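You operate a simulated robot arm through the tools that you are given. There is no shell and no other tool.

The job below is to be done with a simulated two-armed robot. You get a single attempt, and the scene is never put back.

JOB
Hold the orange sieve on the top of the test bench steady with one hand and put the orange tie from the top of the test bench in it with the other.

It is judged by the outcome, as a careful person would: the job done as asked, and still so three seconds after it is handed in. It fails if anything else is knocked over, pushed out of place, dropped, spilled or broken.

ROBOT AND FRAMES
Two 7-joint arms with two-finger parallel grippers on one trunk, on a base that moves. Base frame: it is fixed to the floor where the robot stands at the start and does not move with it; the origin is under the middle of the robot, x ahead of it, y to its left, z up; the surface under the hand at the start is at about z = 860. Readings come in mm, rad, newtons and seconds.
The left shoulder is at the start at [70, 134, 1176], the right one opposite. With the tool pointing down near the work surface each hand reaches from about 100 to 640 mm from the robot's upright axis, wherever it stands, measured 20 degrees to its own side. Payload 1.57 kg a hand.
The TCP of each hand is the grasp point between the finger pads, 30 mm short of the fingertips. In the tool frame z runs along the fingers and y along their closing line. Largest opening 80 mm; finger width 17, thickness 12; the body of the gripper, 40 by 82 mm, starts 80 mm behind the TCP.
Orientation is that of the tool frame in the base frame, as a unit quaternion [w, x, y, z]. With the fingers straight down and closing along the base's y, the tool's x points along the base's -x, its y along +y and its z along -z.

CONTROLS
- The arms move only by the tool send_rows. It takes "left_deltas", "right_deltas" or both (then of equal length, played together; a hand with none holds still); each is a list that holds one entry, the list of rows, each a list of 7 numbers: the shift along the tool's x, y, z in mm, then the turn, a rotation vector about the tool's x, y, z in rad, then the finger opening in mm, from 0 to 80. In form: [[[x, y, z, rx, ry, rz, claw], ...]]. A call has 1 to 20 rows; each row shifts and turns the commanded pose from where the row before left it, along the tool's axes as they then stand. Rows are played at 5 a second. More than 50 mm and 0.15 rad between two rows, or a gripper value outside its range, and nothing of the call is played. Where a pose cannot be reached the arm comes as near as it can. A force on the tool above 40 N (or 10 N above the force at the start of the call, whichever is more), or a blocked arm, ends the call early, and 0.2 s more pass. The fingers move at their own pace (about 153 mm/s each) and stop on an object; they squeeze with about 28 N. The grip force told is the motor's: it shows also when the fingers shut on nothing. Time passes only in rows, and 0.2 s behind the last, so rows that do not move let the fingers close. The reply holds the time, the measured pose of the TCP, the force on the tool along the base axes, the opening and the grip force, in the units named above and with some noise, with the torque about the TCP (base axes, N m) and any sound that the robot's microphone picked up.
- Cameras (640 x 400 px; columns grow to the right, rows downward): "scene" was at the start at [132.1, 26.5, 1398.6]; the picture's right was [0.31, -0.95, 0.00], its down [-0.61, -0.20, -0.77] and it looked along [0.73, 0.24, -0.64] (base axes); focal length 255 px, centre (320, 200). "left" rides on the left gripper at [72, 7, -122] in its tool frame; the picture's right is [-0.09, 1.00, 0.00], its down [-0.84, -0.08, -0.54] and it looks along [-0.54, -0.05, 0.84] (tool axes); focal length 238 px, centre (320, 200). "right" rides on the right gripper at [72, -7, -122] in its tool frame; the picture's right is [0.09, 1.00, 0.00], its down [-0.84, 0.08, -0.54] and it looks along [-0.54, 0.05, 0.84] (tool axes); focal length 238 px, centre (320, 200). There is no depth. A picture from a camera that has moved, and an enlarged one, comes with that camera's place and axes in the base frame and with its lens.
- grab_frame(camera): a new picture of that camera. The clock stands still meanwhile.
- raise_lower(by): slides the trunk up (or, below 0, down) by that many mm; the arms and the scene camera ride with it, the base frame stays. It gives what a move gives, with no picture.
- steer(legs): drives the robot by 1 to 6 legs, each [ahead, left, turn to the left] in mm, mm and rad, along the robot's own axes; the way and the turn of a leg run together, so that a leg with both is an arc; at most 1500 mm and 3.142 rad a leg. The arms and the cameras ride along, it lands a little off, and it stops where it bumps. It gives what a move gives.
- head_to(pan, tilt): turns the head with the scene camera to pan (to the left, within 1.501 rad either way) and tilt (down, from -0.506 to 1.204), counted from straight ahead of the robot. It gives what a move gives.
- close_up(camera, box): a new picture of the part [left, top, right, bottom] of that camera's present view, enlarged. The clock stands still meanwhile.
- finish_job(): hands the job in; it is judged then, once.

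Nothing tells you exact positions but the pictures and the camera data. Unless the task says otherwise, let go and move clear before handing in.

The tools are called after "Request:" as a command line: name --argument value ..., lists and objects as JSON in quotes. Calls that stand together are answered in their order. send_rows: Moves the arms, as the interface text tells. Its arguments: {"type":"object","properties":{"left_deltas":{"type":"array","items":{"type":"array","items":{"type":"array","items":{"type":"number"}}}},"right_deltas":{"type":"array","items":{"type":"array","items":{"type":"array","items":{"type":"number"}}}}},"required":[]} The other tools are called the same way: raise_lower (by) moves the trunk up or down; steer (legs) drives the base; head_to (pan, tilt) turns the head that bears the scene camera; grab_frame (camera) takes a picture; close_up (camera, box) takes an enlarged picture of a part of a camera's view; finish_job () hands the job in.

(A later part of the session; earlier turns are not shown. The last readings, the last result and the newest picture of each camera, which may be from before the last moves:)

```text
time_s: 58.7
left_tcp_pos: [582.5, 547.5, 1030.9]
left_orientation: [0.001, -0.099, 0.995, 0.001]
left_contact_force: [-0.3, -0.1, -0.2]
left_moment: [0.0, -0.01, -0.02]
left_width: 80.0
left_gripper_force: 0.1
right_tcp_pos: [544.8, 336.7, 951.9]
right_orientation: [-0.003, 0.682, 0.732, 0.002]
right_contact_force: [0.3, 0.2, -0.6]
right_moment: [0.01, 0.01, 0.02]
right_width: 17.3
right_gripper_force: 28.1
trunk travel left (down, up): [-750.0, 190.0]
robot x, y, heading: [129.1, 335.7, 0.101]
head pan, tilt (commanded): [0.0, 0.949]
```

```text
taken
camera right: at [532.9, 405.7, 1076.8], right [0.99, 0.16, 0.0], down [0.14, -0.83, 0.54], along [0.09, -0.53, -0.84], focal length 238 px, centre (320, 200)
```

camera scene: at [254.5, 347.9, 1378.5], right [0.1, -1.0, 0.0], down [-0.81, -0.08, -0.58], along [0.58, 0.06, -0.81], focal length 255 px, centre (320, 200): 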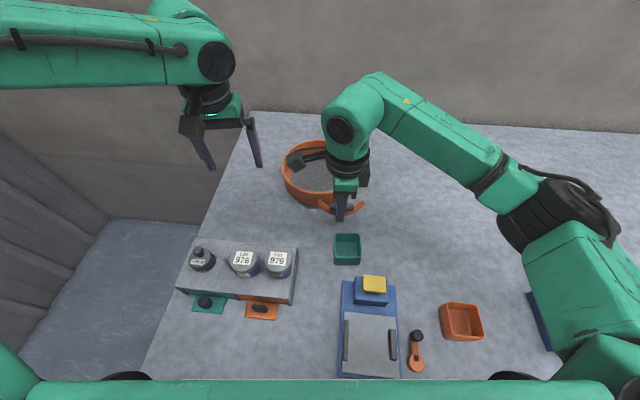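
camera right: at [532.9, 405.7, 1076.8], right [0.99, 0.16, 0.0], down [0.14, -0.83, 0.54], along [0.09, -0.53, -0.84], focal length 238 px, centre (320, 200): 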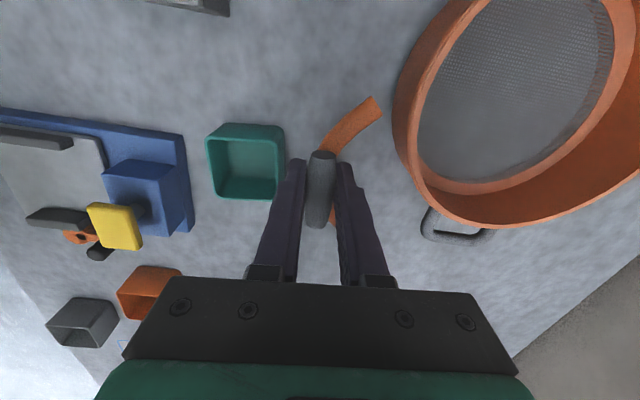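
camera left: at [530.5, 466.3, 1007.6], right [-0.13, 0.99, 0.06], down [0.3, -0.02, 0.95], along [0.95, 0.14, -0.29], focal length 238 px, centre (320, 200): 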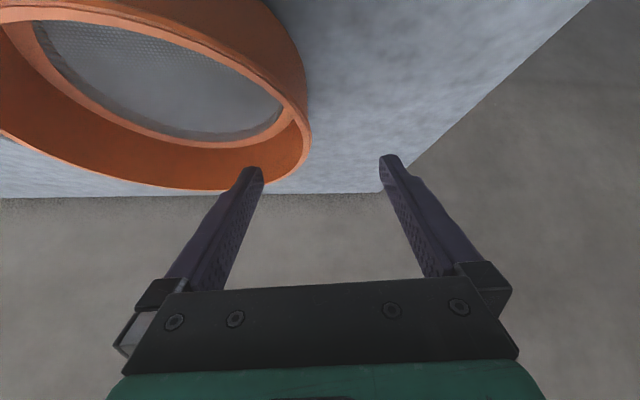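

The right hand got here easily and the tie is still held. Before setting it down, I'll test whether the right hand can go on toward the sieve at a safe height in this wrist position.

Request:
send_rows --right_deltas '[[[0, 0, -4, 0, 0, 0, 0], [0, 0, -8, 0, 0, 0, 0], [0, 0, -9, 0, 0, 0, 0], [0, 0, -8, 0, 0, 0, 0], [0, 0, -4, 0, 0, 0, 0], [1, 4, 0, 0, 0, 0, 0], [2, 8, 0, 0, 0, 0, 0], [2, 11, 0, 0, 0, 0, 0], [2, 11, 0, 0, 0, 0, 0], [2, 8, 0, 0, 0, 0, 0], [1, 4, 0, 0, 0, 0, 0]]]'

```text
time_s: 61.1
left_tcp_pos: [582.0, 547.9, 1031.4]
left_orientation: [0.0, -0.099, 0.995, 0.001]
left_contact_force: [-0.4, 0.3, -0.3]
left_moment: [-0.05, 0.01, 0.03]
left_width: 79.9
left_gripper_force: 0.0
right_tcp_pos: [590.8, 348.4, 986.4]
right_orientation: [-0.002, 0.681, 0.732, 0.003]
right_contact_force: [0.3, 0.9, -0.5]
right_moment: [0.03, -0.05, -0.04]
right_width: 17.2
right_gripper_force: 27.7
trunk travel left (down, up): [-750.0, 190.0]
robot x, y, heading: [130.9, 337.3, 0.102]
head pan, tilt (commanded): [0.0, 0.949]
```

That worked without hitting a limit, so the wrist roll is what matters. I'll continue toward the sieve at this height.

Request:
send_rows --right_deltas '[[[1, 4, 0, 0, 0, 0, 0], [2, 8, 0, 0, 0, 0, 0], [4, 11, 0, 0, 0, 0, 0], [4, 11, 0, 0, 0, 0, 0], [3, 8, 0, 0, 0, 0, 0], [2, 6, 0, 0, 0, 0, 0], [1, 3, 0, 0, 0, 0, 0]]]'

Request:
grab_frame --camera "scene"

```text
time_s: 62.7
left_tcp_pos: [581.9, 547.1, 1030.7]
left_orientation: [0.001, -0.1, 0.995, 0.001]
left_contact_force: [-0.4, -0.5, 0.2]
left_moment: [0.0, 0.01, 0.03]
left_width: 80.2
left_gripper_force: 0.1
right_tcp_pos: [640.1, 369.0, 985.9]
right_orientation: [-0.003, 0.682, 0.731, 0.003]
right_contact_force: [0.3, 0.6, -0.4]
right_moment: [-0.01, -0.01, 0.04]
right_width: 17.1
right_gripper_force: 27.5
trunk travel left (down, up): [-750.0, 190.0]
robot x, y, heading: [131.3, 339.7, 0.101]
head pan, tilt (commanded): [0.0, 0.949]
```

```text
taken
camera scene: at [254.7, 347.9, 1378.5], right [0.1, -1.0, 0.0], down [-0.81, -0.08, -0.58], along [0.58, 0.06, -0.81], focal length 255 px, centre (320, 200)
```

scene: 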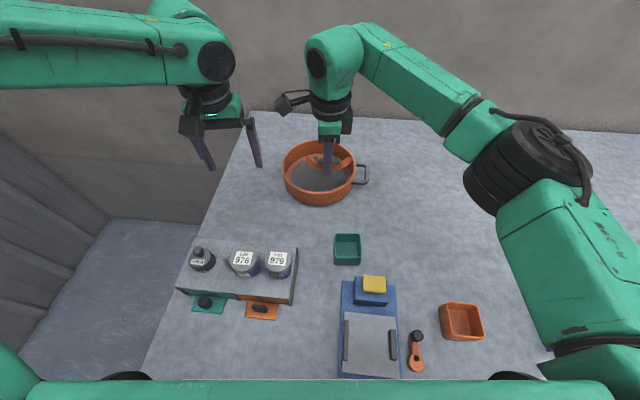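

The right hand reaches well over the sieve in this wrist position, so the left hand should gain the same way if turned the mirrored way. I'll first check how much deeper the right hand can go, to leave room for the left hand at the near wall.

Request:
send_rows --right_deltas '[[[-0.5, 4, 0, 0, 0, 0, 0], [-1, 8, 0, 0, 0, 0, 0], [-2, 11, 0, 0, 0, 0, 0], [-2, 12, 0, 0, 0, 0, 0], [-2, 11, 0, 0, 0, 0, 0], [-1, 8, 0, 0, 0, 0, 0], [-0.5, 4, 0, 0, 0, 0, 0]]]'

Request:
grab_frame --camera "scene"

Request:
grab_frame --camera "right"

```text
time_s: 64.3
left_tcp_pos: [582.7, 547.8, 1030.1]
left_orientation: [0.001, -0.099, 0.995, 0.001]
left_contact_force: [0.0, 0.2, 1.3]
left_moment: [0.02, -0.01, -0.02]
left_width: 80.1
left_gripper_force: 0.0
right_tcp_pos: [698.4, 365.1, 986.5]
right_orientation: [-0.003, 0.681, 0.732, 0.002]
right_contact_force: [0.0, 0.4, 0.4]
right_moment: [-0.01, 0.01, 0.0]
right_width: 17.4
right_gripper_force: 27.7
trunk travel left (down, up): [-750.0, 190.0]
robot x, y, heading: [129.0, 336.1, 0.098]
head pan, tilt (commanded): [0.0, 0.949]
```

```text
taken
camera scene: at [254.6, 347.9, 1378.5], right [0.1, -1.0, 0.0], down [-0.81, -0.08, -0.58], along [0.58, 0.06, -0.81], focal length 255 px, centre (320, 200)
```

scene: 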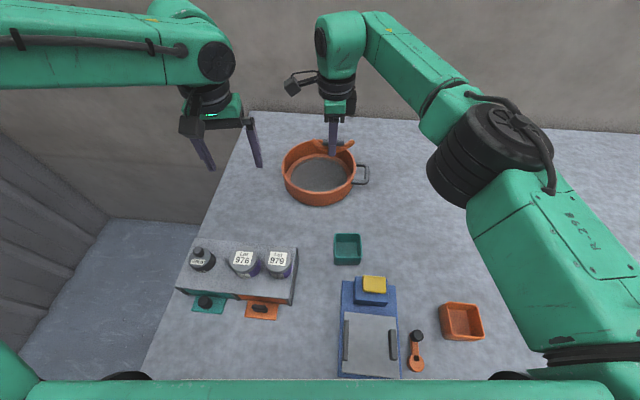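

```text
taken
camera right: at [686.0, 434.1, 1110.0], right [0.99, 0.16, 0.0], down [0.14, -0.83, 0.54], along [0.09, -0.53, -0.84], focal length 238 px, centre (320, 200)
```

right: 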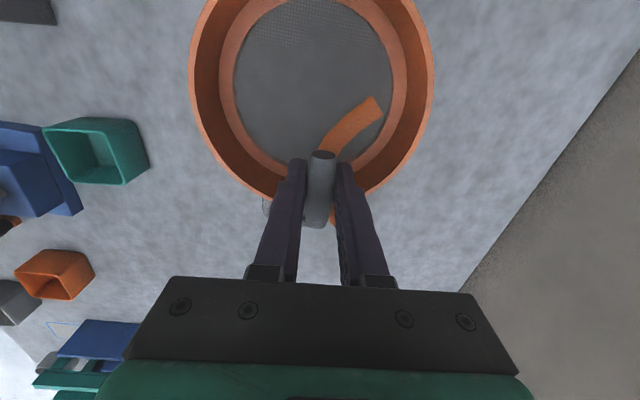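

The right hand can reach anywhere over the sieve with the tie. Now I'll turn the left hand the mirrored way, with its closing line along x, so it can grip the sieve's near wall, and test its reach at a safe height.

Request:
send_rows --left_deltas '[[[0, 0, 0, 0, 0, -0.144, 80], [0, 0, 0, 0, 0, -0.144, 80], [0, 0, 0, 0, 0, -0.144, 80], [0, 0, 0, 0, 0, -0.144, 80], [0, 0, 0, 0, 0, -0.144, 80], [0, 0, 0, 0, 0, -0.144, 80], [0, 0, 0, 0, 0, -0.144, 80], [0, 0, 0, 0, 0, -0.144, 80], [0, 0, 0, 0, 0, -0.144, 80], [0, 0, 0, 0, 0, 0, 80]]]'

Request:
grab_frame --camera "scene"

```text
time_s: 66.5
left_tcp_pos: [582.6, 547.7, 1031.5]
left_orientation: [0.001, -0.68, 0.733, -0.001]
left_contact_force: [-0.2, -0.3, 0.7]
left_moment: [-0.05, 0.0, 0.01]
left_width: 80.1
left_gripper_force: 0.1
right_tcp_pos: [697.2, 364.9, 986.9]
right_orientation: [-0.003, 0.681, 0.732, 0.002]
right_contact_force: [-0.8, -0.1, 0.0]
right_moment: [0.0, 0.03, -0.01]
right_width: 17.4
right_gripper_force: 28.0
trunk travel left (down, up): [-750.0, 190.0]
robot x, y, heading: [129.5, 337.6, 0.101]
head pan, tilt (commanded): [0.0, 0.949]
```

```text
taken
camera scene: at [254.6, 347.8, 1378.5], right [0.1, -1.0, 0.0], down [-0.81, -0.08, -0.58], along [0.58, 0.06, -0.81], focal length 255 px, centre (320, 200)
```

scene: 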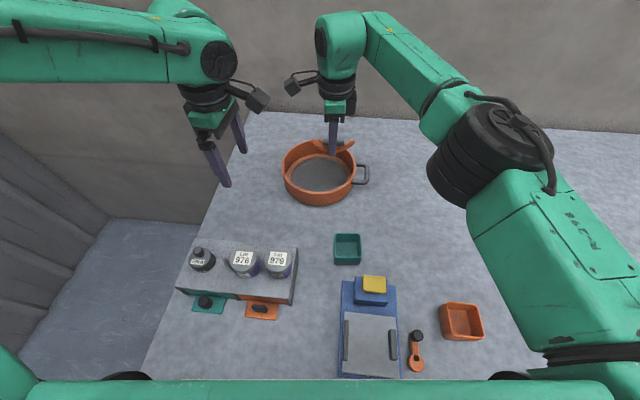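

The left hand turned fully without trouble. I'll move it inward toward the near-left part of the sieve to see whether its reach is better now.

Request:
send_rows --left_deltas '[[[22, -7.7, 0, 0, 0, 0, 80], [22, -7.7, 0, 0, 0, 0, 80], [22, -7.7, 0, 0, 0, 0, 80], [0, 0, 0, 0, 0, 0, 80]]]'

```text
time_s: 67.5
left_tcp_pos: [601.2, 481.4, 1030.9]
left_orientation: [0.001, -0.681, 0.733, -0.001]
left_contact_force: [-0.6, -0.5, 0.4]
left_moment: [0.01, -0.03, -0.03]
left_width: 80.1
left_gripper_force: 0.2
right_tcp_pos: [696.9, 363.6, 986.9]
right_orientation: [-0.003, 0.682, 0.732, 0.002]
right_contact_force: [-0.3, 0.0, -1.0]
right_moment: [0.03, -0.01, 0.03]
right_width: 17.4
right_gripper_force: 28.4
trunk travel left (down, up): [-750.0, 190.0]
robot x, y, heading: [130.7, 337.2, 0.097]
head pan, tilt (commanded): [0.0, 0.949]
```

Reached cleanly. I'll go a step further forward to test the limit.

Request:
send_rows --left_deltas '[[[4, -20, 0, 0, 0, 0, 80], [4, -20, 0, 0, 0, 0, 80], [0, 0, 0, 0, 0, 0, 80]]]'

Request:
grab_frame --camera "scene"

Request:
grab_frame --camera "left"

```text
time_s: 68.3
left_tcp_pos: [607.3, 486.2, 1031.9]
left_orientation: [0.0, -0.679, 0.734, 0.0]
left_contact_force: [0.3, -0.1, 0.3]
left_moment: [-0.01, -0.02, 0.02]
left_width: 80.0
left_gripper_force: 0.2
left hand out of reach, approached as far as the arm can: row 1, 2
right_tcp_pos: [696.1, 364.6, 986.4]
right_orientation: [-0.002, 0.682, 0.732, 0.002]
right_contact_force: [0.4, -0.4, -0.6]
right_moment: [0.0, -0.04, 0.0]
right_width: 17.3
right_gripper_force: 27.7
trunk travel left (down, up): [-750.0, 190.0]
robot x, y, heading: [133.0, 338.8, 0.102]
head pan, tilt (commanded): [0.0, 0.949]
```

```text
taken
camera scene: at [254.5, 347.7, 1378.5], right [0.1, -1.0, 0.0], down [-0.81, -0.08, -0.58], along [0.58, 0.06, -0.81], focal length 255 px, centre (320, 200)
```

scene: 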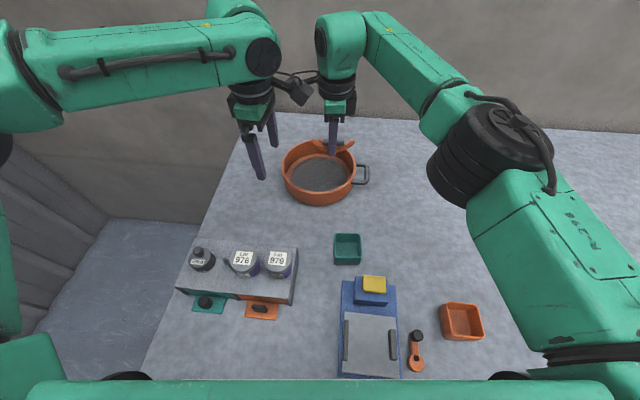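

```text
taken
camera left: at [593.8, 414.7, 1153.4], right [-0.99, 0.17, 0.0], down [0.14, 0.83, 0.54], along [0.09, 0.53, -0.84], focal length 238 px, centre (320, 200)
```

left: 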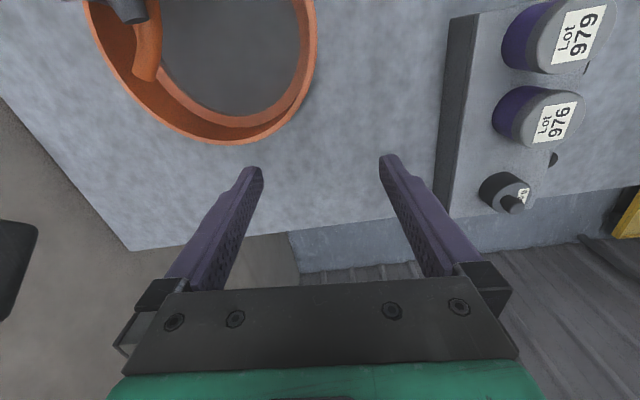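

The left arm stops at the same place, so its elbow posture is what blocks it; the right arm came in from a low, wide position and had no such limit. I'll bring the left hand back, out to the open left edge of the bench and low, then come inward the same way.

Request:
send_rows --left_deltas '[[[-32.6, 16.9, 0, 0, 0, 0, 80], [-32.6, 16.9, 0, 0, 0, 0, 80], [-32.6, 16.9, 0, 0, 0, 0, 80], [-32.6, 16.9, 0, 0, 0, 0, 80], [-32.6, 16.9, 0, 0, 0, 0, 80], [0, 0, 30, 0, 0, 0, 80], [0, 0, 30, 0, 0, 0, 80], [0, 0, 30, 0, 0, 0, 80], [0, 0, 30, 0, 0, 0, 80], [0, 0, 0, 0, 0, 0, 80]]]'

Request:
grab_frame --camera "scene"

```text
time_s: 70.5
left_tcp_pos: [536.3, 655.9, 913.8]
left_orientation: [0.001, -0.68, 0.733, 0.0]
left_contact_force: [-0.4, -0.1, 0.6]
left_moment: [-0.02, 0.0, 0.0]
left_width: 80.0
left_gripper_force: 0.0
right_tcp_pos: [696.4, 364.5, 986.7]
right_orientation: [-0.002, 0.682, 0.732, 0.003]
right_contact_force: [0.5, -0.8, -0.3]
right_moment: [-0.01, 0.0, -0.01]
right_width: 17.3
right_gripper_force: 27.5
trunk travel left (down, up): [-750.0, 190.0]
robot x, y, heading: [130.6, 334.7, 0.097]
head pan, tilt (commanded): [0.0, 0.949]
```

```text
taken
camera scene: at [254.1, 347.8, 1378.5], right [0.1, -1.0, 0.0], down [-0.81, -0.08, -0.58], along [0.58, 0.06, -0.81], focal length 255 px, centre (320, 200)
```

scene: 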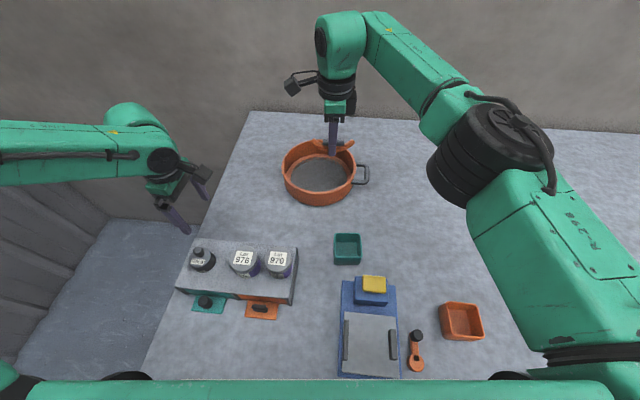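

The left arm now mirrors how the right one looked earlier. I'll raise it slightly and bring it inward in front of the sieve, keeping clear of the box and the rim.

Request:
send_rows --left_deltas '[[[0, 0, -20, 0, 0, 0, 80], [0, 0, -20, 0, 0, 0, 80], [25, -2, 0, 0, 0, 0, 80], [25, -2, 0, 0, 0, 0, 80], [25, -2, 0, 0, 0, 0, 80], [25, -2, 0, 0, 0, 0, 80], [25, -2, 0, 0, 0, 0, 80], [25, -2, 0, 0, 0, 0, 80], [25, -2, 0, 0, 0, 0, 80], [25, -2, 0, 0, 0, 0, 80], [0, 0, 0, 0, 0, 0, 80]]]'

Request:
grab_frame --camera "scene"

```text
time_s: 72.9
left_tcp_pos: [535.9, 454.0, 951.9]
left_orientation: [0.002, -0.68, 0.733, 0.0]
left_contact_force: [-0.8, 0.2, 0.5]
left_moment: [0.01, -0.02, 0.02]
left_width: 79.8
left_gripper_force: 0.2
right_tcp_pos: [697.4, 364.4, 985.6]
right_orientation: [-0.002, 0.681, 0.732, 0.003]
right_contact_force: [0.1, 0.5, -0.3]
right_moment: [0.0, -0.01, -0.03]
right_width: 17.1
right_gripper_force: 28.0
trunk travel left (down, up): [-750.0, 190.0]
robot x, y, heading: [128.9, 333.2, 0.096]
head pan, tilt (commanded): [0.0, 0.949]
```

```text
taken
camera scene: at [254.3, 348.1, 1378.5], right [0.1, -1.0, 0.0], down [-0.81, -0.08, -0.58], along [0.58, 0.06, -0.81], focal length 255 px, centre (320, 200)
```

scene: 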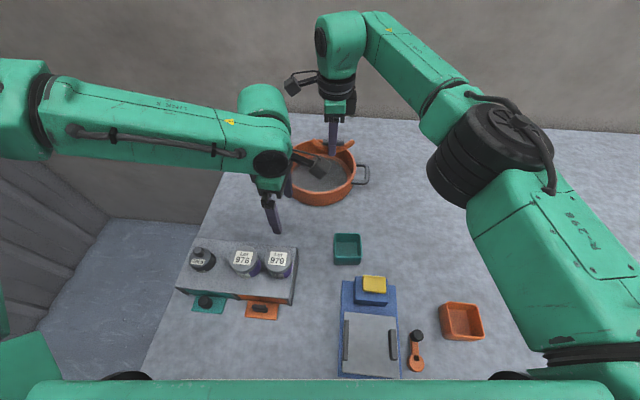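

The left elbow is still riding high, unlike the right one. I'll raise the left hand and bring it close to the centre line, as the right hand was at the start, so the elbow settles differently.

Request:
send_rows --left_deltas '[[[0, 0, -37, 0, 0, 0, 80], [0, 0, -37, 0, 0, 0, 80], [0, 0, -37, 0, 0, 0, 80], [0, 0, -37, 0, 0, 0, 80], [18, 12, 0, 0, 0, 0, 80], [18, 12, 0, 0, 0, 0, 80], [18, 12, 0, 0, 0, 0, 80], [18, 12, 0, 0, 0, 0, 80], [0, 0, 0, 0, 0, 0, 80]]]'

Request:
grab_frame --camera "scene"

```text
time_s: 74.9
left_tcp_pos: [486.3, 404.1, 1101.9]
left_orientation: [0.001, -0.68, 0.733, 0.001]
left_contact_force: [0.8, -0.1, 0.7]
left_moment: [0.01, -0.03, -0.02]
left_width: 79.8
left_gripper_force: 0.1
left hand out of reach, approached as far as the arm can: row 7, 8
right_tcp_pos: [697.5, 364.7, 986.2]
right_orientation: [-0.002, 0.681, 0.733, 0.003]
right_contact_force: [0.7, -0.5, -1.4]
right_moment: [-0.04, 0.01, 0.02]
right_width: 17.4
right_gripper_force: 27.7
trunk travel left (down, up): [-750.0, 190.0]
robot x, y, heading: [130.7, 336.0, 0.107]
head pan, tilt (commanded): [0.0, 0.949]
```

```text
taken
camera scene: at [254.3, 347.6, 1378.5], right [0.1, -1.0, 0.0], down [-0.81, -0.08, -0.58], along [0.58, 0.06, -0.81], focal length 255 px, centre (320, 200)
```

scene: 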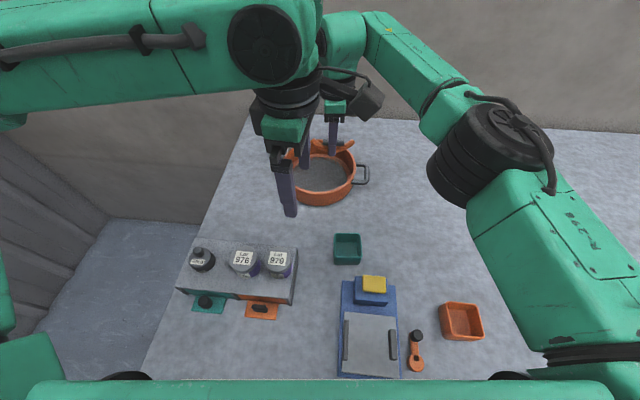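

The left arm's limit tilts with my heading, while the right arm has reach to spare. Turning the base about 0.18 rad to the right should therefore bring the sieve's left wall within the left hand's reach. Both hands are high and clear, so I'll turn in two small steps.

Request:
steer --legs '[[0, 0, -0.09]]'

Request:
steer --legs '[[0, 0, -0.09]]'

Request:
grab_frame --camera "scene"

```text
time_s: 75.8
left_tcp_pos: [492.2, 372.6, 1100.6]
left_orientation: [0.001, -0.646, 0.763, 0.0]
left_contact_force: [0.1, 0.6, -0.3]
left_moment: [0.0, -0.01, -0.02]
left_width: 79.9
left_gripper_force: 0.1
right_tcp_pos: [698.0, 314.2, 986.0]
right_orientation: [-0.002, 0.713, 0.701, 0.002]
right_contact_force: [-0.2, 0.3, 0.2]
right_moment: [0.0, -0.02, 0.06]
right_width: 17.4
right_gripper_force: 27.9
trunk travel left (down, up): [-750.0, 190.0]
robot x, y, heading: [129.0, 335.9, 0.009]
head pan, tilt (commanded): [0.0, 0.949]
```

```text
time_s: 76.7
left_tcp_pos: [494.4, 340.7, 1100.2]
left_orientation: [0.001, -0.611, 0.792, -0.001]
left_contact_force: [0.7, 1.2, 0.6]
left_moment: [0.02, 0.01, 0.02]
left_width: 79.9
left_gripper_force: 0.0
right_tcp_pos: [692.8, 264.9, 987.2]
right_orientation: [-0.002, 0.743, 0.669, 0.003]
right_contact_force: [-0.6, 0.2, -1.0]
right_moment: [-0.03, 0.01, -0.02]
right_width: 17.4
right_gripper_force: 28.3
trunk travel left (down, up): [-750.0, 190.0]
robot x, y, heading: [131.4, 332.3, -0.081]
head pan, tilt (commanded): [0.0, 0.949]
```

```text
taken
camera scene: at [254.8, 327.5, 1378.5], right [-0.08, -1.0, 0.0], down [-0.81, 0.06, -0.58], along [0.58, -0.05, -0.81], focal length 255 px, centre (320, 200)
```

scene: 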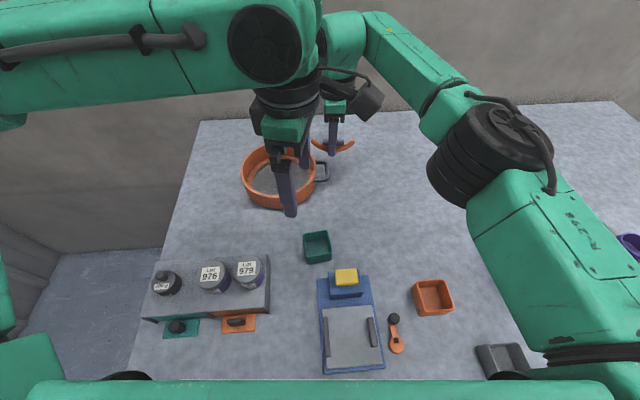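

The turn went well: heading −0.08, tie still held. I'll swing the left hand out to the left and turn it back so its closing line is radial to the sieve's left wall.

Request:
send_rows --left_deltas '[[[-38.1, -1.4, 6.7, 0, 0, 0, 80], [-38.1, -1.4, 6.7, 0, 0, 0, 80], [-38.1, -1.4, 6.7, 0, 0, 0, 80], [-38.1, -1.4, 6.7, 0, 0, 0, 80], [-38.1, -1.4, 6.7, 0, 0, 0, 80], [-38.1, -1.4, 6.7, 0, 0, 0, 80], [0, 0, 0, 0, 0, 0.141, 80], [0, 0, 0, 0, 0, 0.141, 80], [0, 0, 0, 0, 0, 0.141, 80], [0, 0, 0, 0, 0, 0.141, 80], [0, 0, 0, 0, 0, 0.141, 80], [0, 0, 0, 0, 0, 0.141, 80], [0, 0, 0, 0, 0, 0.141, 80], [0, 0, 0, 0, 0, 0.141, 80], [0, 0, 0, 0, 0, 0, 80]]]'

Request:
grab_frame --camera "scene"

```text
time_s: 79.9
left_tcp_pos: [560.8, 558.6, 1061.8]
left_orientation: [0.001, -0.092, 0.996, 0.001]
left_contact_force: [0.7, 0.2, -0.1]
left_moment: [0.02, 0.0, 0.01]
left_width: 79.8
left_gripper_force: 0.1
right_tcp_pos: [693.2, 263.5, 985.8]
right_orientation: [-0.003, 0.743, 0.669, 0.003]
right_contact_force: [-0.3, 0.9, -0.4]
right_moment: [-0.01, -0.02, -0.01]
right_width: 17.4
right_gripper_force: 28.5
trunk travel left (down, up): [-750.0, 190.0]
robot x, y, heading: [132.1, 332.4, -0.08]
head pan, tilt (commanded): [0.0, 0.949]
```

```text
taken
camera scene: at [254.8, 326.0, 1378.5], right [-0.08, -1.0, 0.0], down [-0.81, 0.07, -0.58], along [0.58, -0.05, -0.81], focal length 255 px, centre (320, 200)
```

scene: 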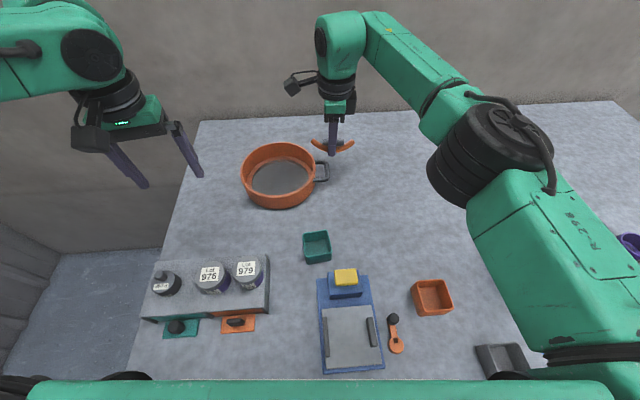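

The left hand is clear and turned. With an unobstructed view of the sieve, I'll measure it again.

Request:
close_up --camera "scene" --box '[225, 130, 345, 220]'

Request:
grab_frame --camera "left"

```text
4.44 times, centred on (285, 175) of scene
camera zoom: at [254.8, 326.0, 1378.5], right [-0.08, -1.0, 0.0], down [-0.81, 0.07, -0.58], along [0.58, -0.05, -0.81], focal length 1135 px, centre (476, 311)
```

zoom: 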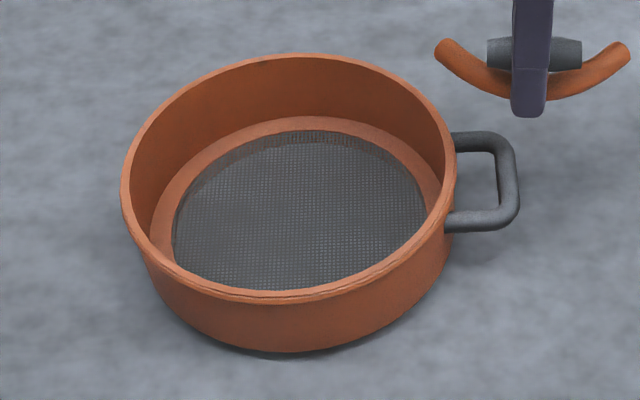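

```text
taken
camera left: at [488.2, 551.2, 1183.8], right [-0.09, 1.0, 0.0], down [0.84, 0.08, 0.54], along [0.54, 0.05, -0.84], focal length 238 px, centre (320, 200)
```

left: 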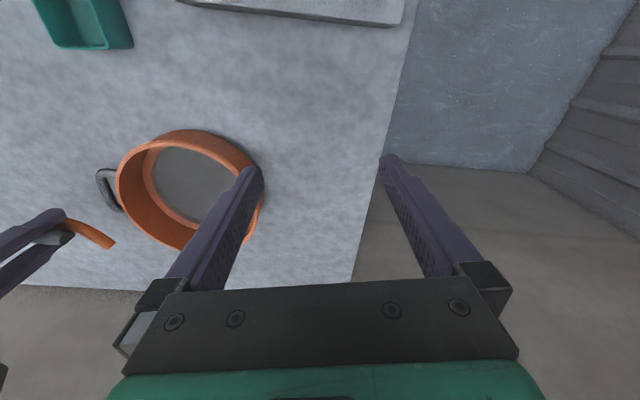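

The sieve is confirmed at a centre of about (690, 392), radius 92. I'll turn the right hand slowly with the tie so its camera faces back toward me and leaves room for the left hand.

Request:
send_rows --right_deltas '[[[0, 0, 0, 0, 0, -0.04, 0], [0, 0, 0, 0, 0, -0.07, 0], [0, 0, 0, 0, 0, -0.1, 0], [0, 0, 0, 0, 0, -0.1, 0], [0, 0, 0, 0, 0, -0.1, 0], [0, 0, 0, 0, 0, -0.1, 0], [0, 0, 0, 0, 0, -0.1, 0], [0, 0, 0, 0, 0, -0.1, 0], [0, 0, 0, 0, 0, -0.1, 0], [0, 0, 0, 0, 0, -0.1, 0], [0, 0, 0, 0, 0, -0.1, 0], [0, 0, 0, 0, 0, -0.1, 0], [0, 0, 0, 0, 0, -0.1, 0], [0, 0, 0, 0, 0, -0.1, 0], [0, 0, 0, 0, 0, -0.1, 0], [0, 0, 0, 0, 0, -0.08, 0], [0, 0, 0, 0, 0, -0.05, 0]]]'

Request:
grab_frame --camera "scene"

Request:
grab_frame --camera "right"

```text
time_s: 83.5
left_tcp_pos: [561.8, 559.3, 1062.4]
left_orientation: [0.0, -0.094, 0.996, 0.001]
left_contact_force: [0.8, 0.4, -0.5]
left_moment: [-0.01, -0.02, -0.02]
left_width: 80.3
left_gripper_force: 0.2
right_tcp_pos: [693.5, 263.6, 985.9]
right_orientation: [0.001, 0.068, 0.998, 0.003]
right_contact_force: [0.1, -0.4, 0.5]
right_moment: [-0.02, 0.0, 0.0]
right_width: 17.5
right_gripper_force: 28.1
trunk travel left (down, up): [-750.0, 190.0]
robot x, y, heading: [129.1, 337.5, -0.078]
head pan, tilt (commanded): [0.0, 0.949]
```

```text
taken
camera scene: at [254.8, 326.0, 1378.5], right [-0.08, -1.0, 0.0], down [-0.81, 0.07, -0.58], along [0.58, -0.05, -0.81], focal length 255 px, centre (320, 200)
```

scene: 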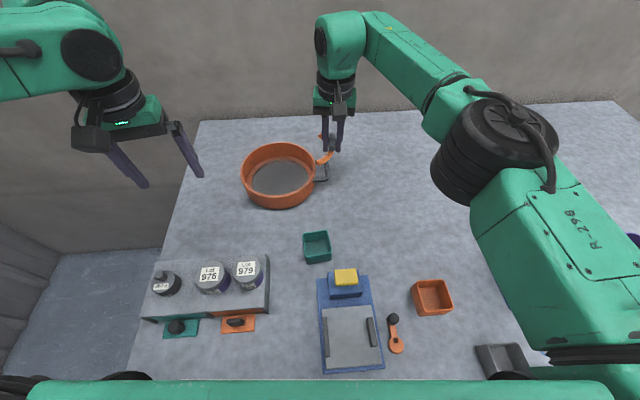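

```text
taken
camera right: at [621.1, 265.1, 1109.7], right [0.04, 1.0, 0.01], down [0.84, -0.04, 0.54], along [0.54, -0.02, -0.84], focal length 238 px, centre (320, 200)
```

right: 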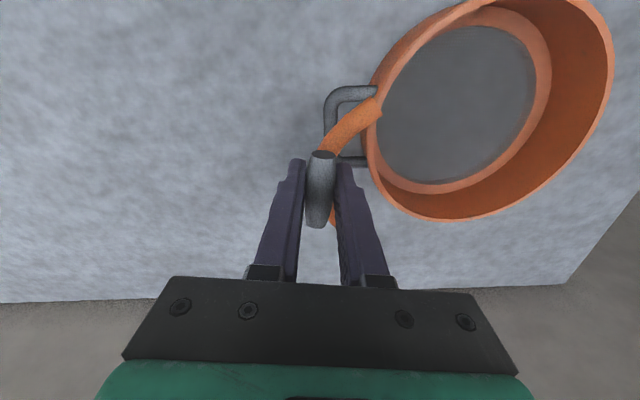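

The tie now points its open side toward the left and the right hand is out of the way. Next I'll lean the left hand slightly and bring it above the sieve's left wall.

Request:
send_rows --left_deltas '[[[0, 0, 0, 0, -0.1, 0, 80], [0, 0, 0, 0, -0.1, 0, 80], [-14.6, -19.8, 23.9, 0, 0, 0, 80], [-14.6, -19.8, 23.9, 0, 0, 0, 80], [-14.6, -19.8, 23.9, 0, 0, 0, 80], [-14.6, -19.8, 23.9, 0, 0, 0, 80], [-14.6, -19.8, 23.9, 0, 0, 0, 80], [0, 0, 0, 0, 0, 0, 80]]]'

Request:
grab_frame --camera "left"

Request:
grab_frame --camera "scene"

```text
time_s: 85.3
left_tcp_pos: [672.7, 480.2, 957.7]
left_orientation: [0.101, -0.093, 0.99, 0.009]
left_contact_force: [0.2, 0.8, -0.4]
left_moment: [-0.04, 0.0, 0.03]
left_width: 79.9
left_gripper_force: 0.0
right_tcp_pos: [692.4, 264.4, 987.1]
right_orientation: [0.001, 0.068, 0.998, 0.004]
right_contact_force: [0.7, -0.3, -1.0]
right_moment: [-0.03, -0.02, 0.0]
right_width: 17.6
right_gripper_force: 27.9
trunk travel left (down, up): [-750.0, 190.0]
robot x, y, heading: [132.0, 333.3, -0.081]
head pan, tilt (commanded): [0.0, 0.949]
```

```text
taken
camera left: at [577.9, 468.5, 1063.2], right [-0.1, 1.0, 0.02], down [0.71, 0.06, 0.7], along [0.69, 0.08, -0.71], focal length 238 px, centre (320, 200)
```

left: 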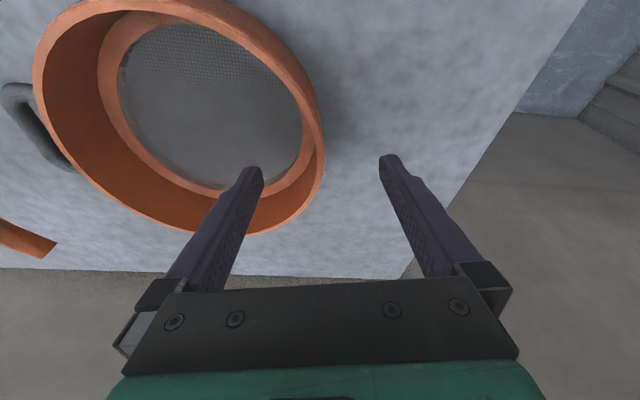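

```text
taken
camera scene: at [253.8, 326.6, 1378.6], right [-0.08, -1.0, 0.0], down [-0.81, 0.06, -0.58], along [0.58, -0.05, -0.81], focal length 255 px, centre (320, 200)
```

scene: 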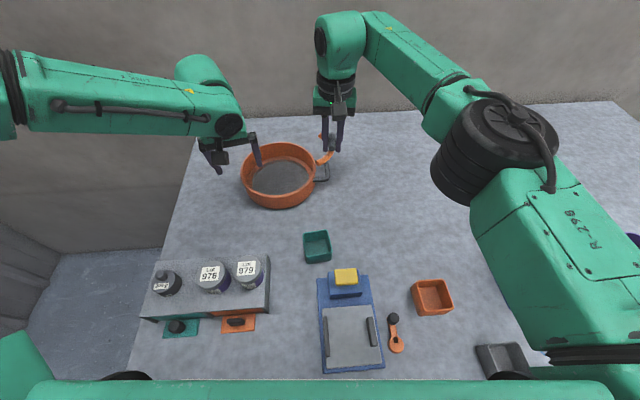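

The left hand is over the wall. I'll zoom in to see exactly how the rim lies relative to the point midway between the fingers.

Request:
close_up --camera "left" --box '[260, 100, 380, 200]'

```text
4.00 times, centred on (320, 150) of left
camera zoom: at [577.9, 468.5, 1063.2], right [-0.1, 1.0, 0.02], down [0.71, 0.06, 0.7], along [0.69, 0.08, -0.71], focal length 953 px, centre (320, 400)
```

zoom: 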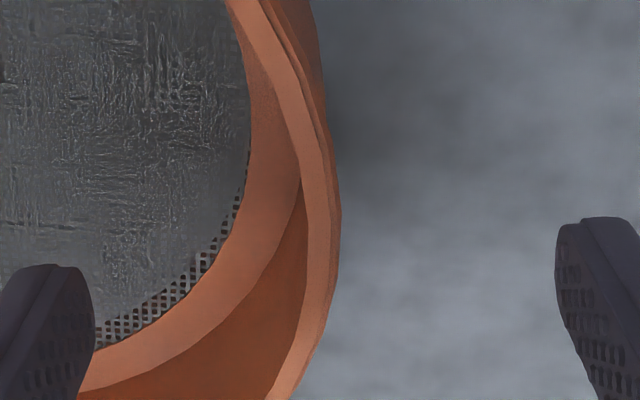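

The wall is about 1.5 mm off the midpoint between the fingers, so I'll correct that while going down. I'll descend to about z = 915 with the wall between the open fingers and check before closing.

Request:
send_rows --left_deltas '[[[2.1, 0.4, 10.4, 0, 0, 0, 80], [2.1, 0.4, 10.4, 0, 0, 0, 80], [2.1, 0.4, 10.4, 0, 0, 0, 80], [2.1, 0.3, 10.4, 0, 0, 0, 80], [0, 0, 0, 0, 0, 0, 80]]]'

Request:
grab_frame --camera "left"

Request:
close_up --camera "scene" --box '[190, 100, 350, 220]'

```text
time_s: 86.5
left_tcp_pos: [671.8, 479.5, 917.9]
left_orientation: [0.1, -0.093, 0.991, 0.009]
left_contact_force: [-0.1, 0.1, 0.3]
left_moment: [0.0, 0.02, -0.01]
left_width: 80.0
left_gripper_force: 0.0
right_tcp_pos: [693.1, 264.1, 986.7]
right_orientation: [-0.001, 0.068, 0.998, 0.004]
right_contact_force: [-0.4, 0.3, 0.1]
right_moment: [0.01, 0.0, -0.01]
right_width: 17.3
right_gripper_force: 28.0
trunk travel left (down, up): [-750.0, 190.0]
robot x, y, heading: [130.7, 335.5, -0.078]
head pan, tilt (commanded): [0.0, 0.949]
```

```text
taken
camera left: at [577.8, 468.8, 1022.6], right [-0.1, 1.0, 0.02], down [0.71, 0.06, 0.7], along [0.69, 0.08, -0.71], focal length 238 px, centre (320, 200)
```

left: 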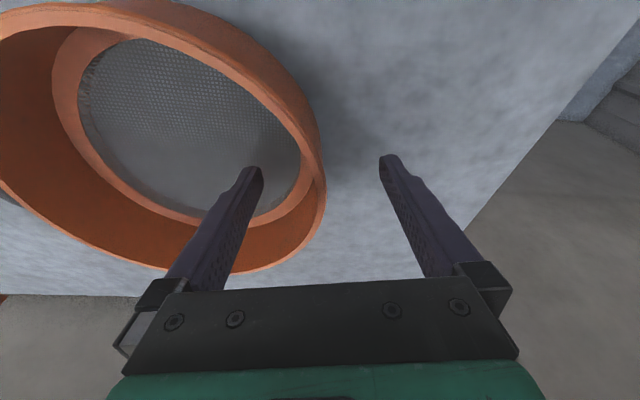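

```text
3.33 times, centred on (270, 160) of scene
camera zoom: at [254.6, 326.0, 1378.5], right [-0.08, -1.0, 0.0], down [-0.81, 0.07, -0.58], along [0.58, -0.05, -0.81], focal length 851 px, centre (487, 333)
```

zoom: 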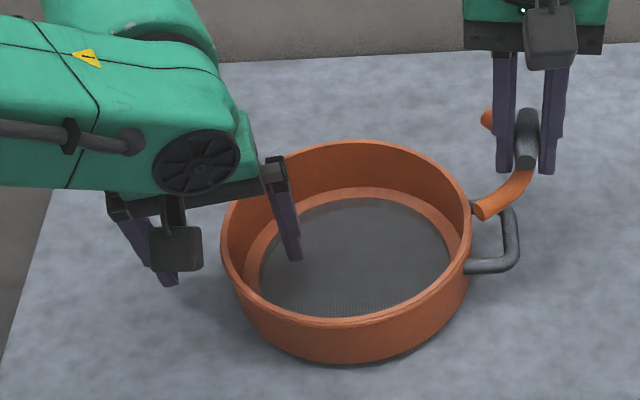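

One finger is inside the sieve and one outside, with the wall centred between them and the tip above the mesh. I'll close gently on the wall.

Request:
send_rows --left_deltas '[[[0.6, 0, 2.9, 0, 0, 0, 50], [0, 0, 0, 0, 0, 0, 30], [0, 0, 0, 0, 0, 0, 18], [0, 0, 0, 0, 0, 0, 11], [0, 0, 0, 0, 0, 0, 0], [0, 0, 0, 0, 0, 0, 0], [0, 0, 0, 0, 0, 0, 0]]]'

Request:
grab_frame --camera "left"

Request:
close_up --camera "scene" --box '[190, 100, 350, 220]'

```text
time_s: 88.1
left_tcp_pos: [672.5, 480.4, 913.3]
left_orientation: [0.1, -0.094, 0.99, 0.01]
left_contact_force: [-1.4, 0.9, 0.2]
left_moment: [-0.05, -0.22, 0.01]
left_width: 4.3
left_gripper_force: 24.2
right_tcp_pos: [693.3, 263.5, 986.5]
right_orientation: [0.001, 0.068, 0.998, 0.003]
right_contact_force: [0.0, 0.2, -0.2]
right_moment: [0.0, 0.0, 0.0]
right_width: 17.7
right_gripper_force: 27.9
trunk travel left (down, up): [-750.0, 190.0]
robot x, y, heading: [129.4, 333.8, -0.08]
head pan, tilt (commanded): [0.0, 0.949]
```

```text
taken
camera left: at [577.6, 468.8, 1019.3], right [-0.1, 1.0, 0.02], down [0.71, 0.06, 0.7], along [0.69, 0.08, -0.72], focal length 238 px, centre (320, 200)
```

left: 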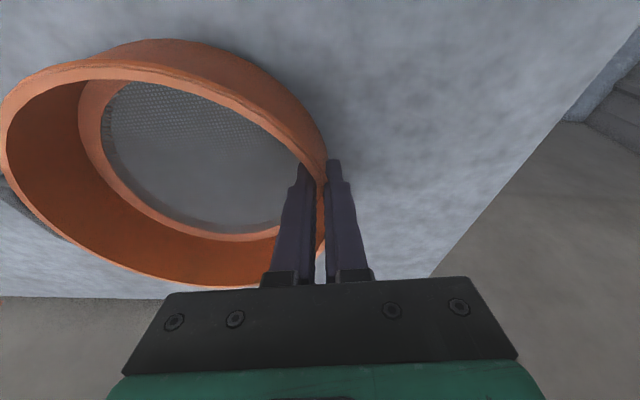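

```text
3.33 times, centred on (270, 160) of scene
camera zoom: at [254.5, 326.2, 1378.5], right [-0.08, -1.0, 0.0], down [-0.81, 0.06, -0.58], along [0.58, -0.05, -0.81], focal length 851 px, centre (487, 333)
```

zoom: 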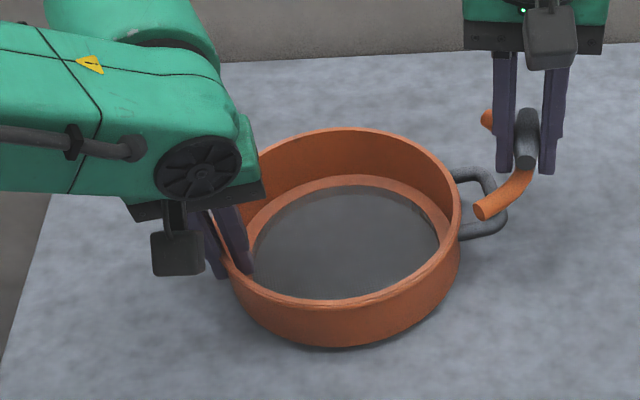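

I have the wall gripped (4.3 mm, 24 N), but the sieve shifted by about 15 mm as the fingers closed. I'll measure its new position before placing the tie.

Request:
close_up --camera "scene" --box '[225, 120, 345, 210]'

Request:
grab_frame --camera "right"

```text
4.44 times, centred on (285, 165) of scene
camera zoom: at [254.5, 326.2, 1378.5], right [-0.08, -1.0, 0.0], down [-0.81, 0.06, -0.58], along [0.58, -0.05, -0.81], focal length 1135 px, centre (476, 356)
```

zoom: 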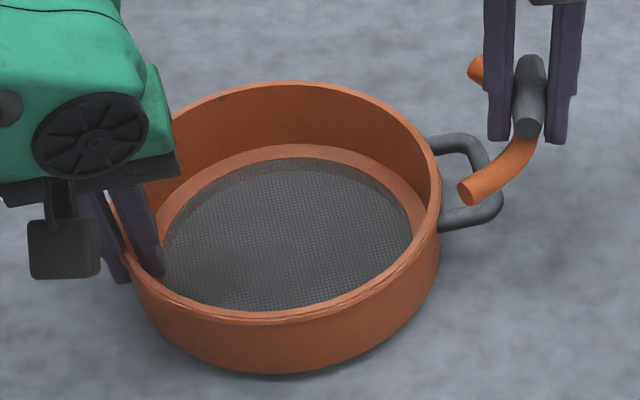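

```text
taken
camera right: at [620.9, 265.4, 1109.8], right [0.04, 1.0, 0.01], down [0.84, -0.04, 0.54], along [0.54, -0.02, -0.84], focal length 238 px, centre (320, 200)
```

right: 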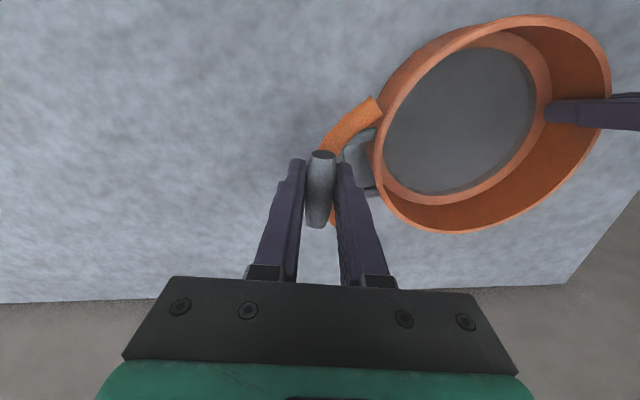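

The sieve now sits at a centre of about (701, 396), flat on the bench and firmly held. I'll bring the tie slowly over its middle at the present height, checking the clearance to the left hand.

Request:
send_rows --right_deltas '[[[0.3, 3, 0, 0, 0, 0, 0], [0.5, 7, 0, 0, 0, 0, 0], [0.8, 11, 0, 0, 0, 0, 0], [0.9, 14, 0, 0, 0, 0, 0], [1, 15, 0, 0, 0, 0, 0], [1, 15, 0, 0, 0, 0, 0], [0.9, 14, 0, 0, 0, 0, 0], [0.8, 11, 0, 0, 0, 0, 0], [0.5, 7, 0, 0, 0, 0, 0], [0.3, 4, 0, 0, 0, 0, 0], [0, 0, 0, 0, 0, 0, 0]]]'

Request:
grab_frame --camera "right"

Request:
grab_frame --camera "scene"

Request:
grab_frame --camera "left"

```text
time_s: 90.5
left_tcp_pos: [673.4, 480.4, 913.9]
left_orientation: [0.1, -0.093, 0.991, 0.01]
left_contact_force: [-0.4, 0.2, -0.5]
left_moment: [-0.03, -0.18, -0.05]
left_width: 4.6
left_gripper_force: 24.6
right_tcp_pos: [677.8, 348.8, 982.5]
right_orientation: [-0.002, 0.062, 0.998, 0.003]
right_contact_force: [0.1, 0.0, 0.5]
right_moment: [0.0, 0.06, 0.01]
right_width: 17.5
right_gripper_force: 28.2
right hand out of reach, approached as far as the arm can: row 5, 7, 8, 9, 10
trunk travel left (down, up): [-750.0, 190.0]
robot x, y, heading: [131.7, 331.2, -0.079]
head pan, tilt (commanded): [0.0, 0.949]
```

```text
taken
camera right: at [606.0, 350.1, 1107.1], right [0.03, 1.0, 0.01], down [0.84, -0.03, 0.54], along [0.54, -0.01, -0.84], focal length 238 px, centre (320, 200)
```

right: 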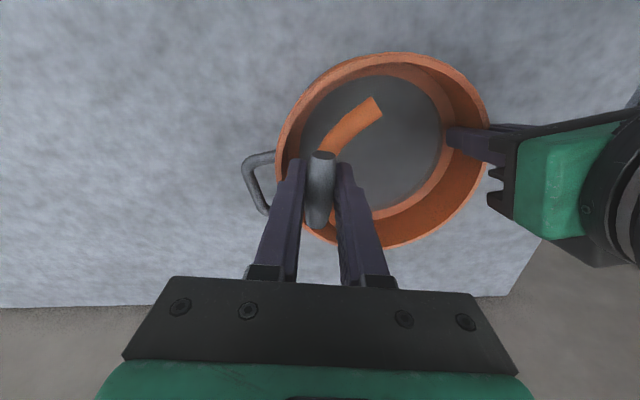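

```text
taken
camera scene: at [254.6, 326.1, 1378.5], right [-0.08, -1.0, 0.0], down [-0.81, 0.06, -0.58], along [0.58, -0.05, -0.81], focal length 255 px, centre (320, 200)
```

scene: 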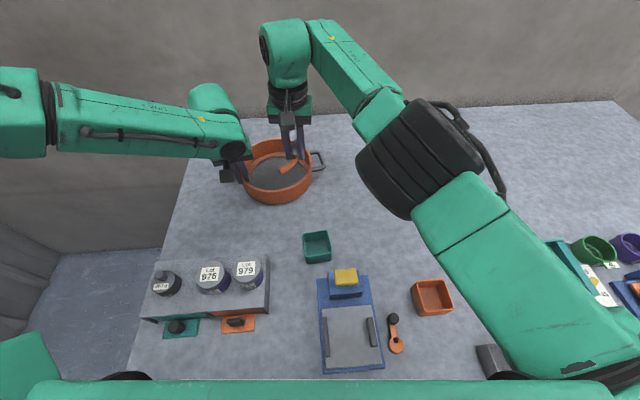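

```text
taken
camera left: at [577.7, 468.6, 1019.3], right [-0.1, 1.0, 0.02], down [0.71, 0.06, 0.7], along [0.69, 0.08, -0.72], focal length 238 px, centre (320, 200)
```

left: 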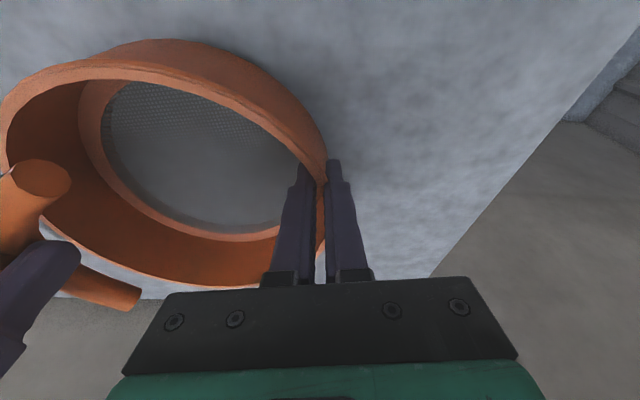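

The right arm is nearly straight here, though the tie is already inside the rim outline. Leaning the right hand forward by 0.2 rad will give it the last 20 mm to centre the tie.

Request:
send_rows --right_deltas '[[[0, 0, 0, 0, -0.04, 0, 0], [0, 0, 0, 0, -0.06, 0, 0], [0, 0, 0, 0, -0.06, 0, 0], [0, 0, 0, 0, -0.04, 0, 0], [-2, 2, 0.4, 0, 0, 0, 0], [-4, 4, 0.8, 0, 0, 0, 0], [-4, 4, 0.8, 0, 0, 0, 0], [-3, 3, 0.6, 0, 0, 0, 0], [-2, 2, 0.4, 0, 0, 0, 0], [0, 0, 0, 0, 0, 0, 0]]]'

Request:
grab_frame --camera "right"

Request:
close_up --camera "scene" --box '[190, 60, 350, 220]'

```text
time_s: 92.7
left_tcp_pos: [672.5, 480.3, 915.0]
left_orientation: [0.1, -0.093, 0.991, 0.009]
left_contact_force: [-0.3, 0.5, -0.9]
left_moment: [-0.08, -0.11, -0.03]
left_width: 4.6
left_gripper_force: 25.5
right_tcp_pos: [697.9, 361.1, 985.1]
right_orientation: [0.101, 0.068, 0.993, -0.003]
right_contact_force: [-0.1, 0.0, 0.0]
right_moment: [-0.01, -0.01, -0.01]
right_width: 17.4
right_gripper_force: 28.1
trunk travel left (down, up): [-750.0, 190.0]
robot x, y, heading: [129.7, 337.8, -0.076]
head pan, tilt (commanded): [0.0, 0.949]
```

```text
taken
camera right: at [602.7, 367.0, 1091.1], right [0.05, 1.0, -0.01], down [0.72, -0.03, 0.7], along [0.7, -0.04, -0.72], focal length 238 px, centre (320, 200)
```

right: 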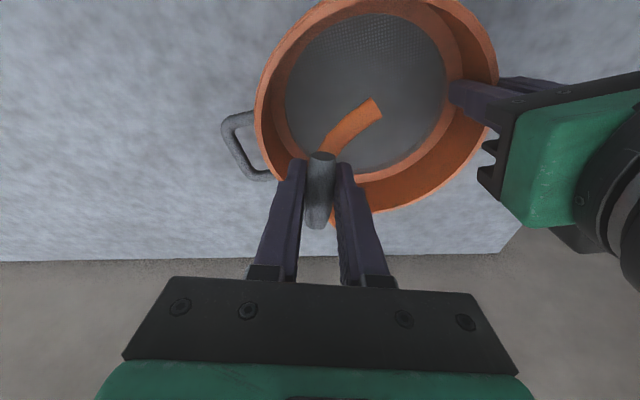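

```text
2.50 times, centred on (270, 140) of scene
camera zoom: at [254.7, 326.1, 1378.5], right [-0.08, -1.0, 0.0], down [-0.81, 0.06, -0.58], along [0.58, -0.05, -0.81], focal length 638 px, centre (445, 350)
```

zoom: 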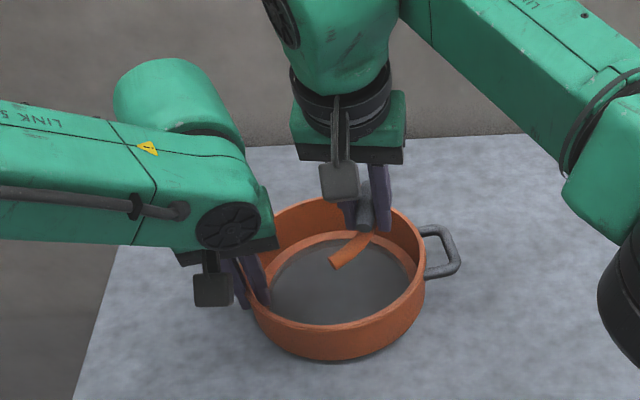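

The tie is now centred over the sieve, the sieve hasn't moved, and both hands have clearance. I'll lower the tie slowly into it.

Request:
send_rows --right_deltas '[[[1, 0, 5, 0, 0, 0, 0], [1.8, 0, 9, 0, 0, 0, 0], [2.2, 0, 11, 0, 0, 0, 0], [2.2, 0, 11, 0, 0, 0, 0], [1.6, 0, 8, 0, 0, 0, 0], [1, 0, 5, 0, 0, 0, 0], [0, 0, 0, 0, 0, 0, 0]]]'

Request:
grab_frame --camera "right"

Request:
close_up --camera "scene" --box '[215, 100, 335, 210]'

Request:
grab_frame --camera "left"

```text
time_s: 94.3
left_tcp_pos: [672.2, 480.2, 913.5]
left_orientation: [0.1, -0.094, 0.99, 0.01]
left_contact_force: [-1.1, 0.5, -0.3]
left_moment: [-0.08, -0.02, -0.05]
left_width: 4.4
left_gripper_force: 25.2
right_tcp_pos: [697.1, 362.0, 932.6]
right_orientation: [0.101, 0.068, 0.993, -0.004]
right_contact_force: [-0.4, 0.3, -0.3]
right_moment: [0.0, -0.02, 0.03]
right_width: 17.3
right_gripper_force: 27.8
trunk travel left (down, up): [-750.0, 190.0]
robot x, y, heading: [128.9, 338.6, -0.081]
head pan, tilt (commanded): [0.0, 0.949]
```

```text
taken
camera right: at [603.0, 366.5, 1040.8], right [0.05, 1.0, -0.01], down [0.72, -0.03, 0.7], along [0.7, -0.04, -0.72], focal length 238 px, centre (320, 200)
```

right: 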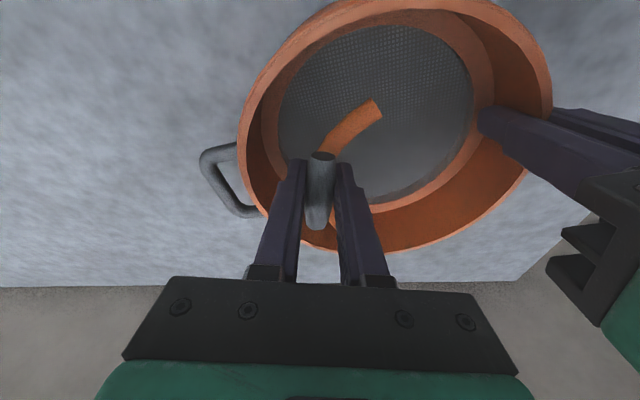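

```text
3.64 times, centred on (275, 155) of scene
camera zoom: at [254.7, 326.1, 1378.5], right [-0.08, -1.0, 0.0], down [-0.81, 0.06, -0.58], along [0.58, -0.05, -0.81], focal length 929 px, centre (484, 364)
```

zoom: 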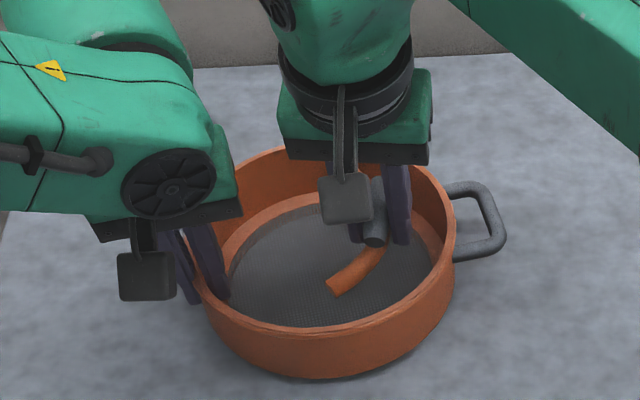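

```text
taken
camera left: at [577.8, 468.6, 1019.2], right [-0.1, 1.0, 0.02], down [0.71, 0.06, 0.7], along [0.69, 0.08, -0.72], focal length 238 px, centre (320, 200)
```

left: 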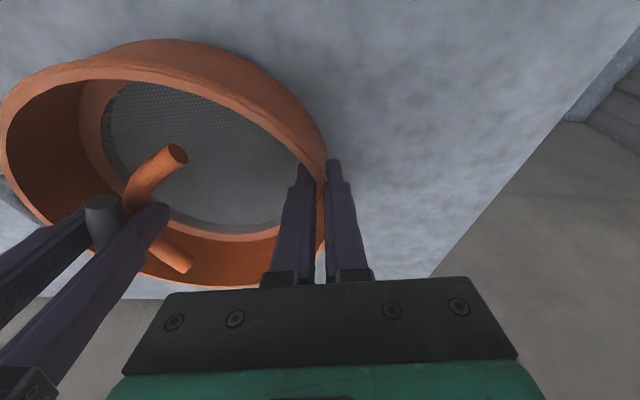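

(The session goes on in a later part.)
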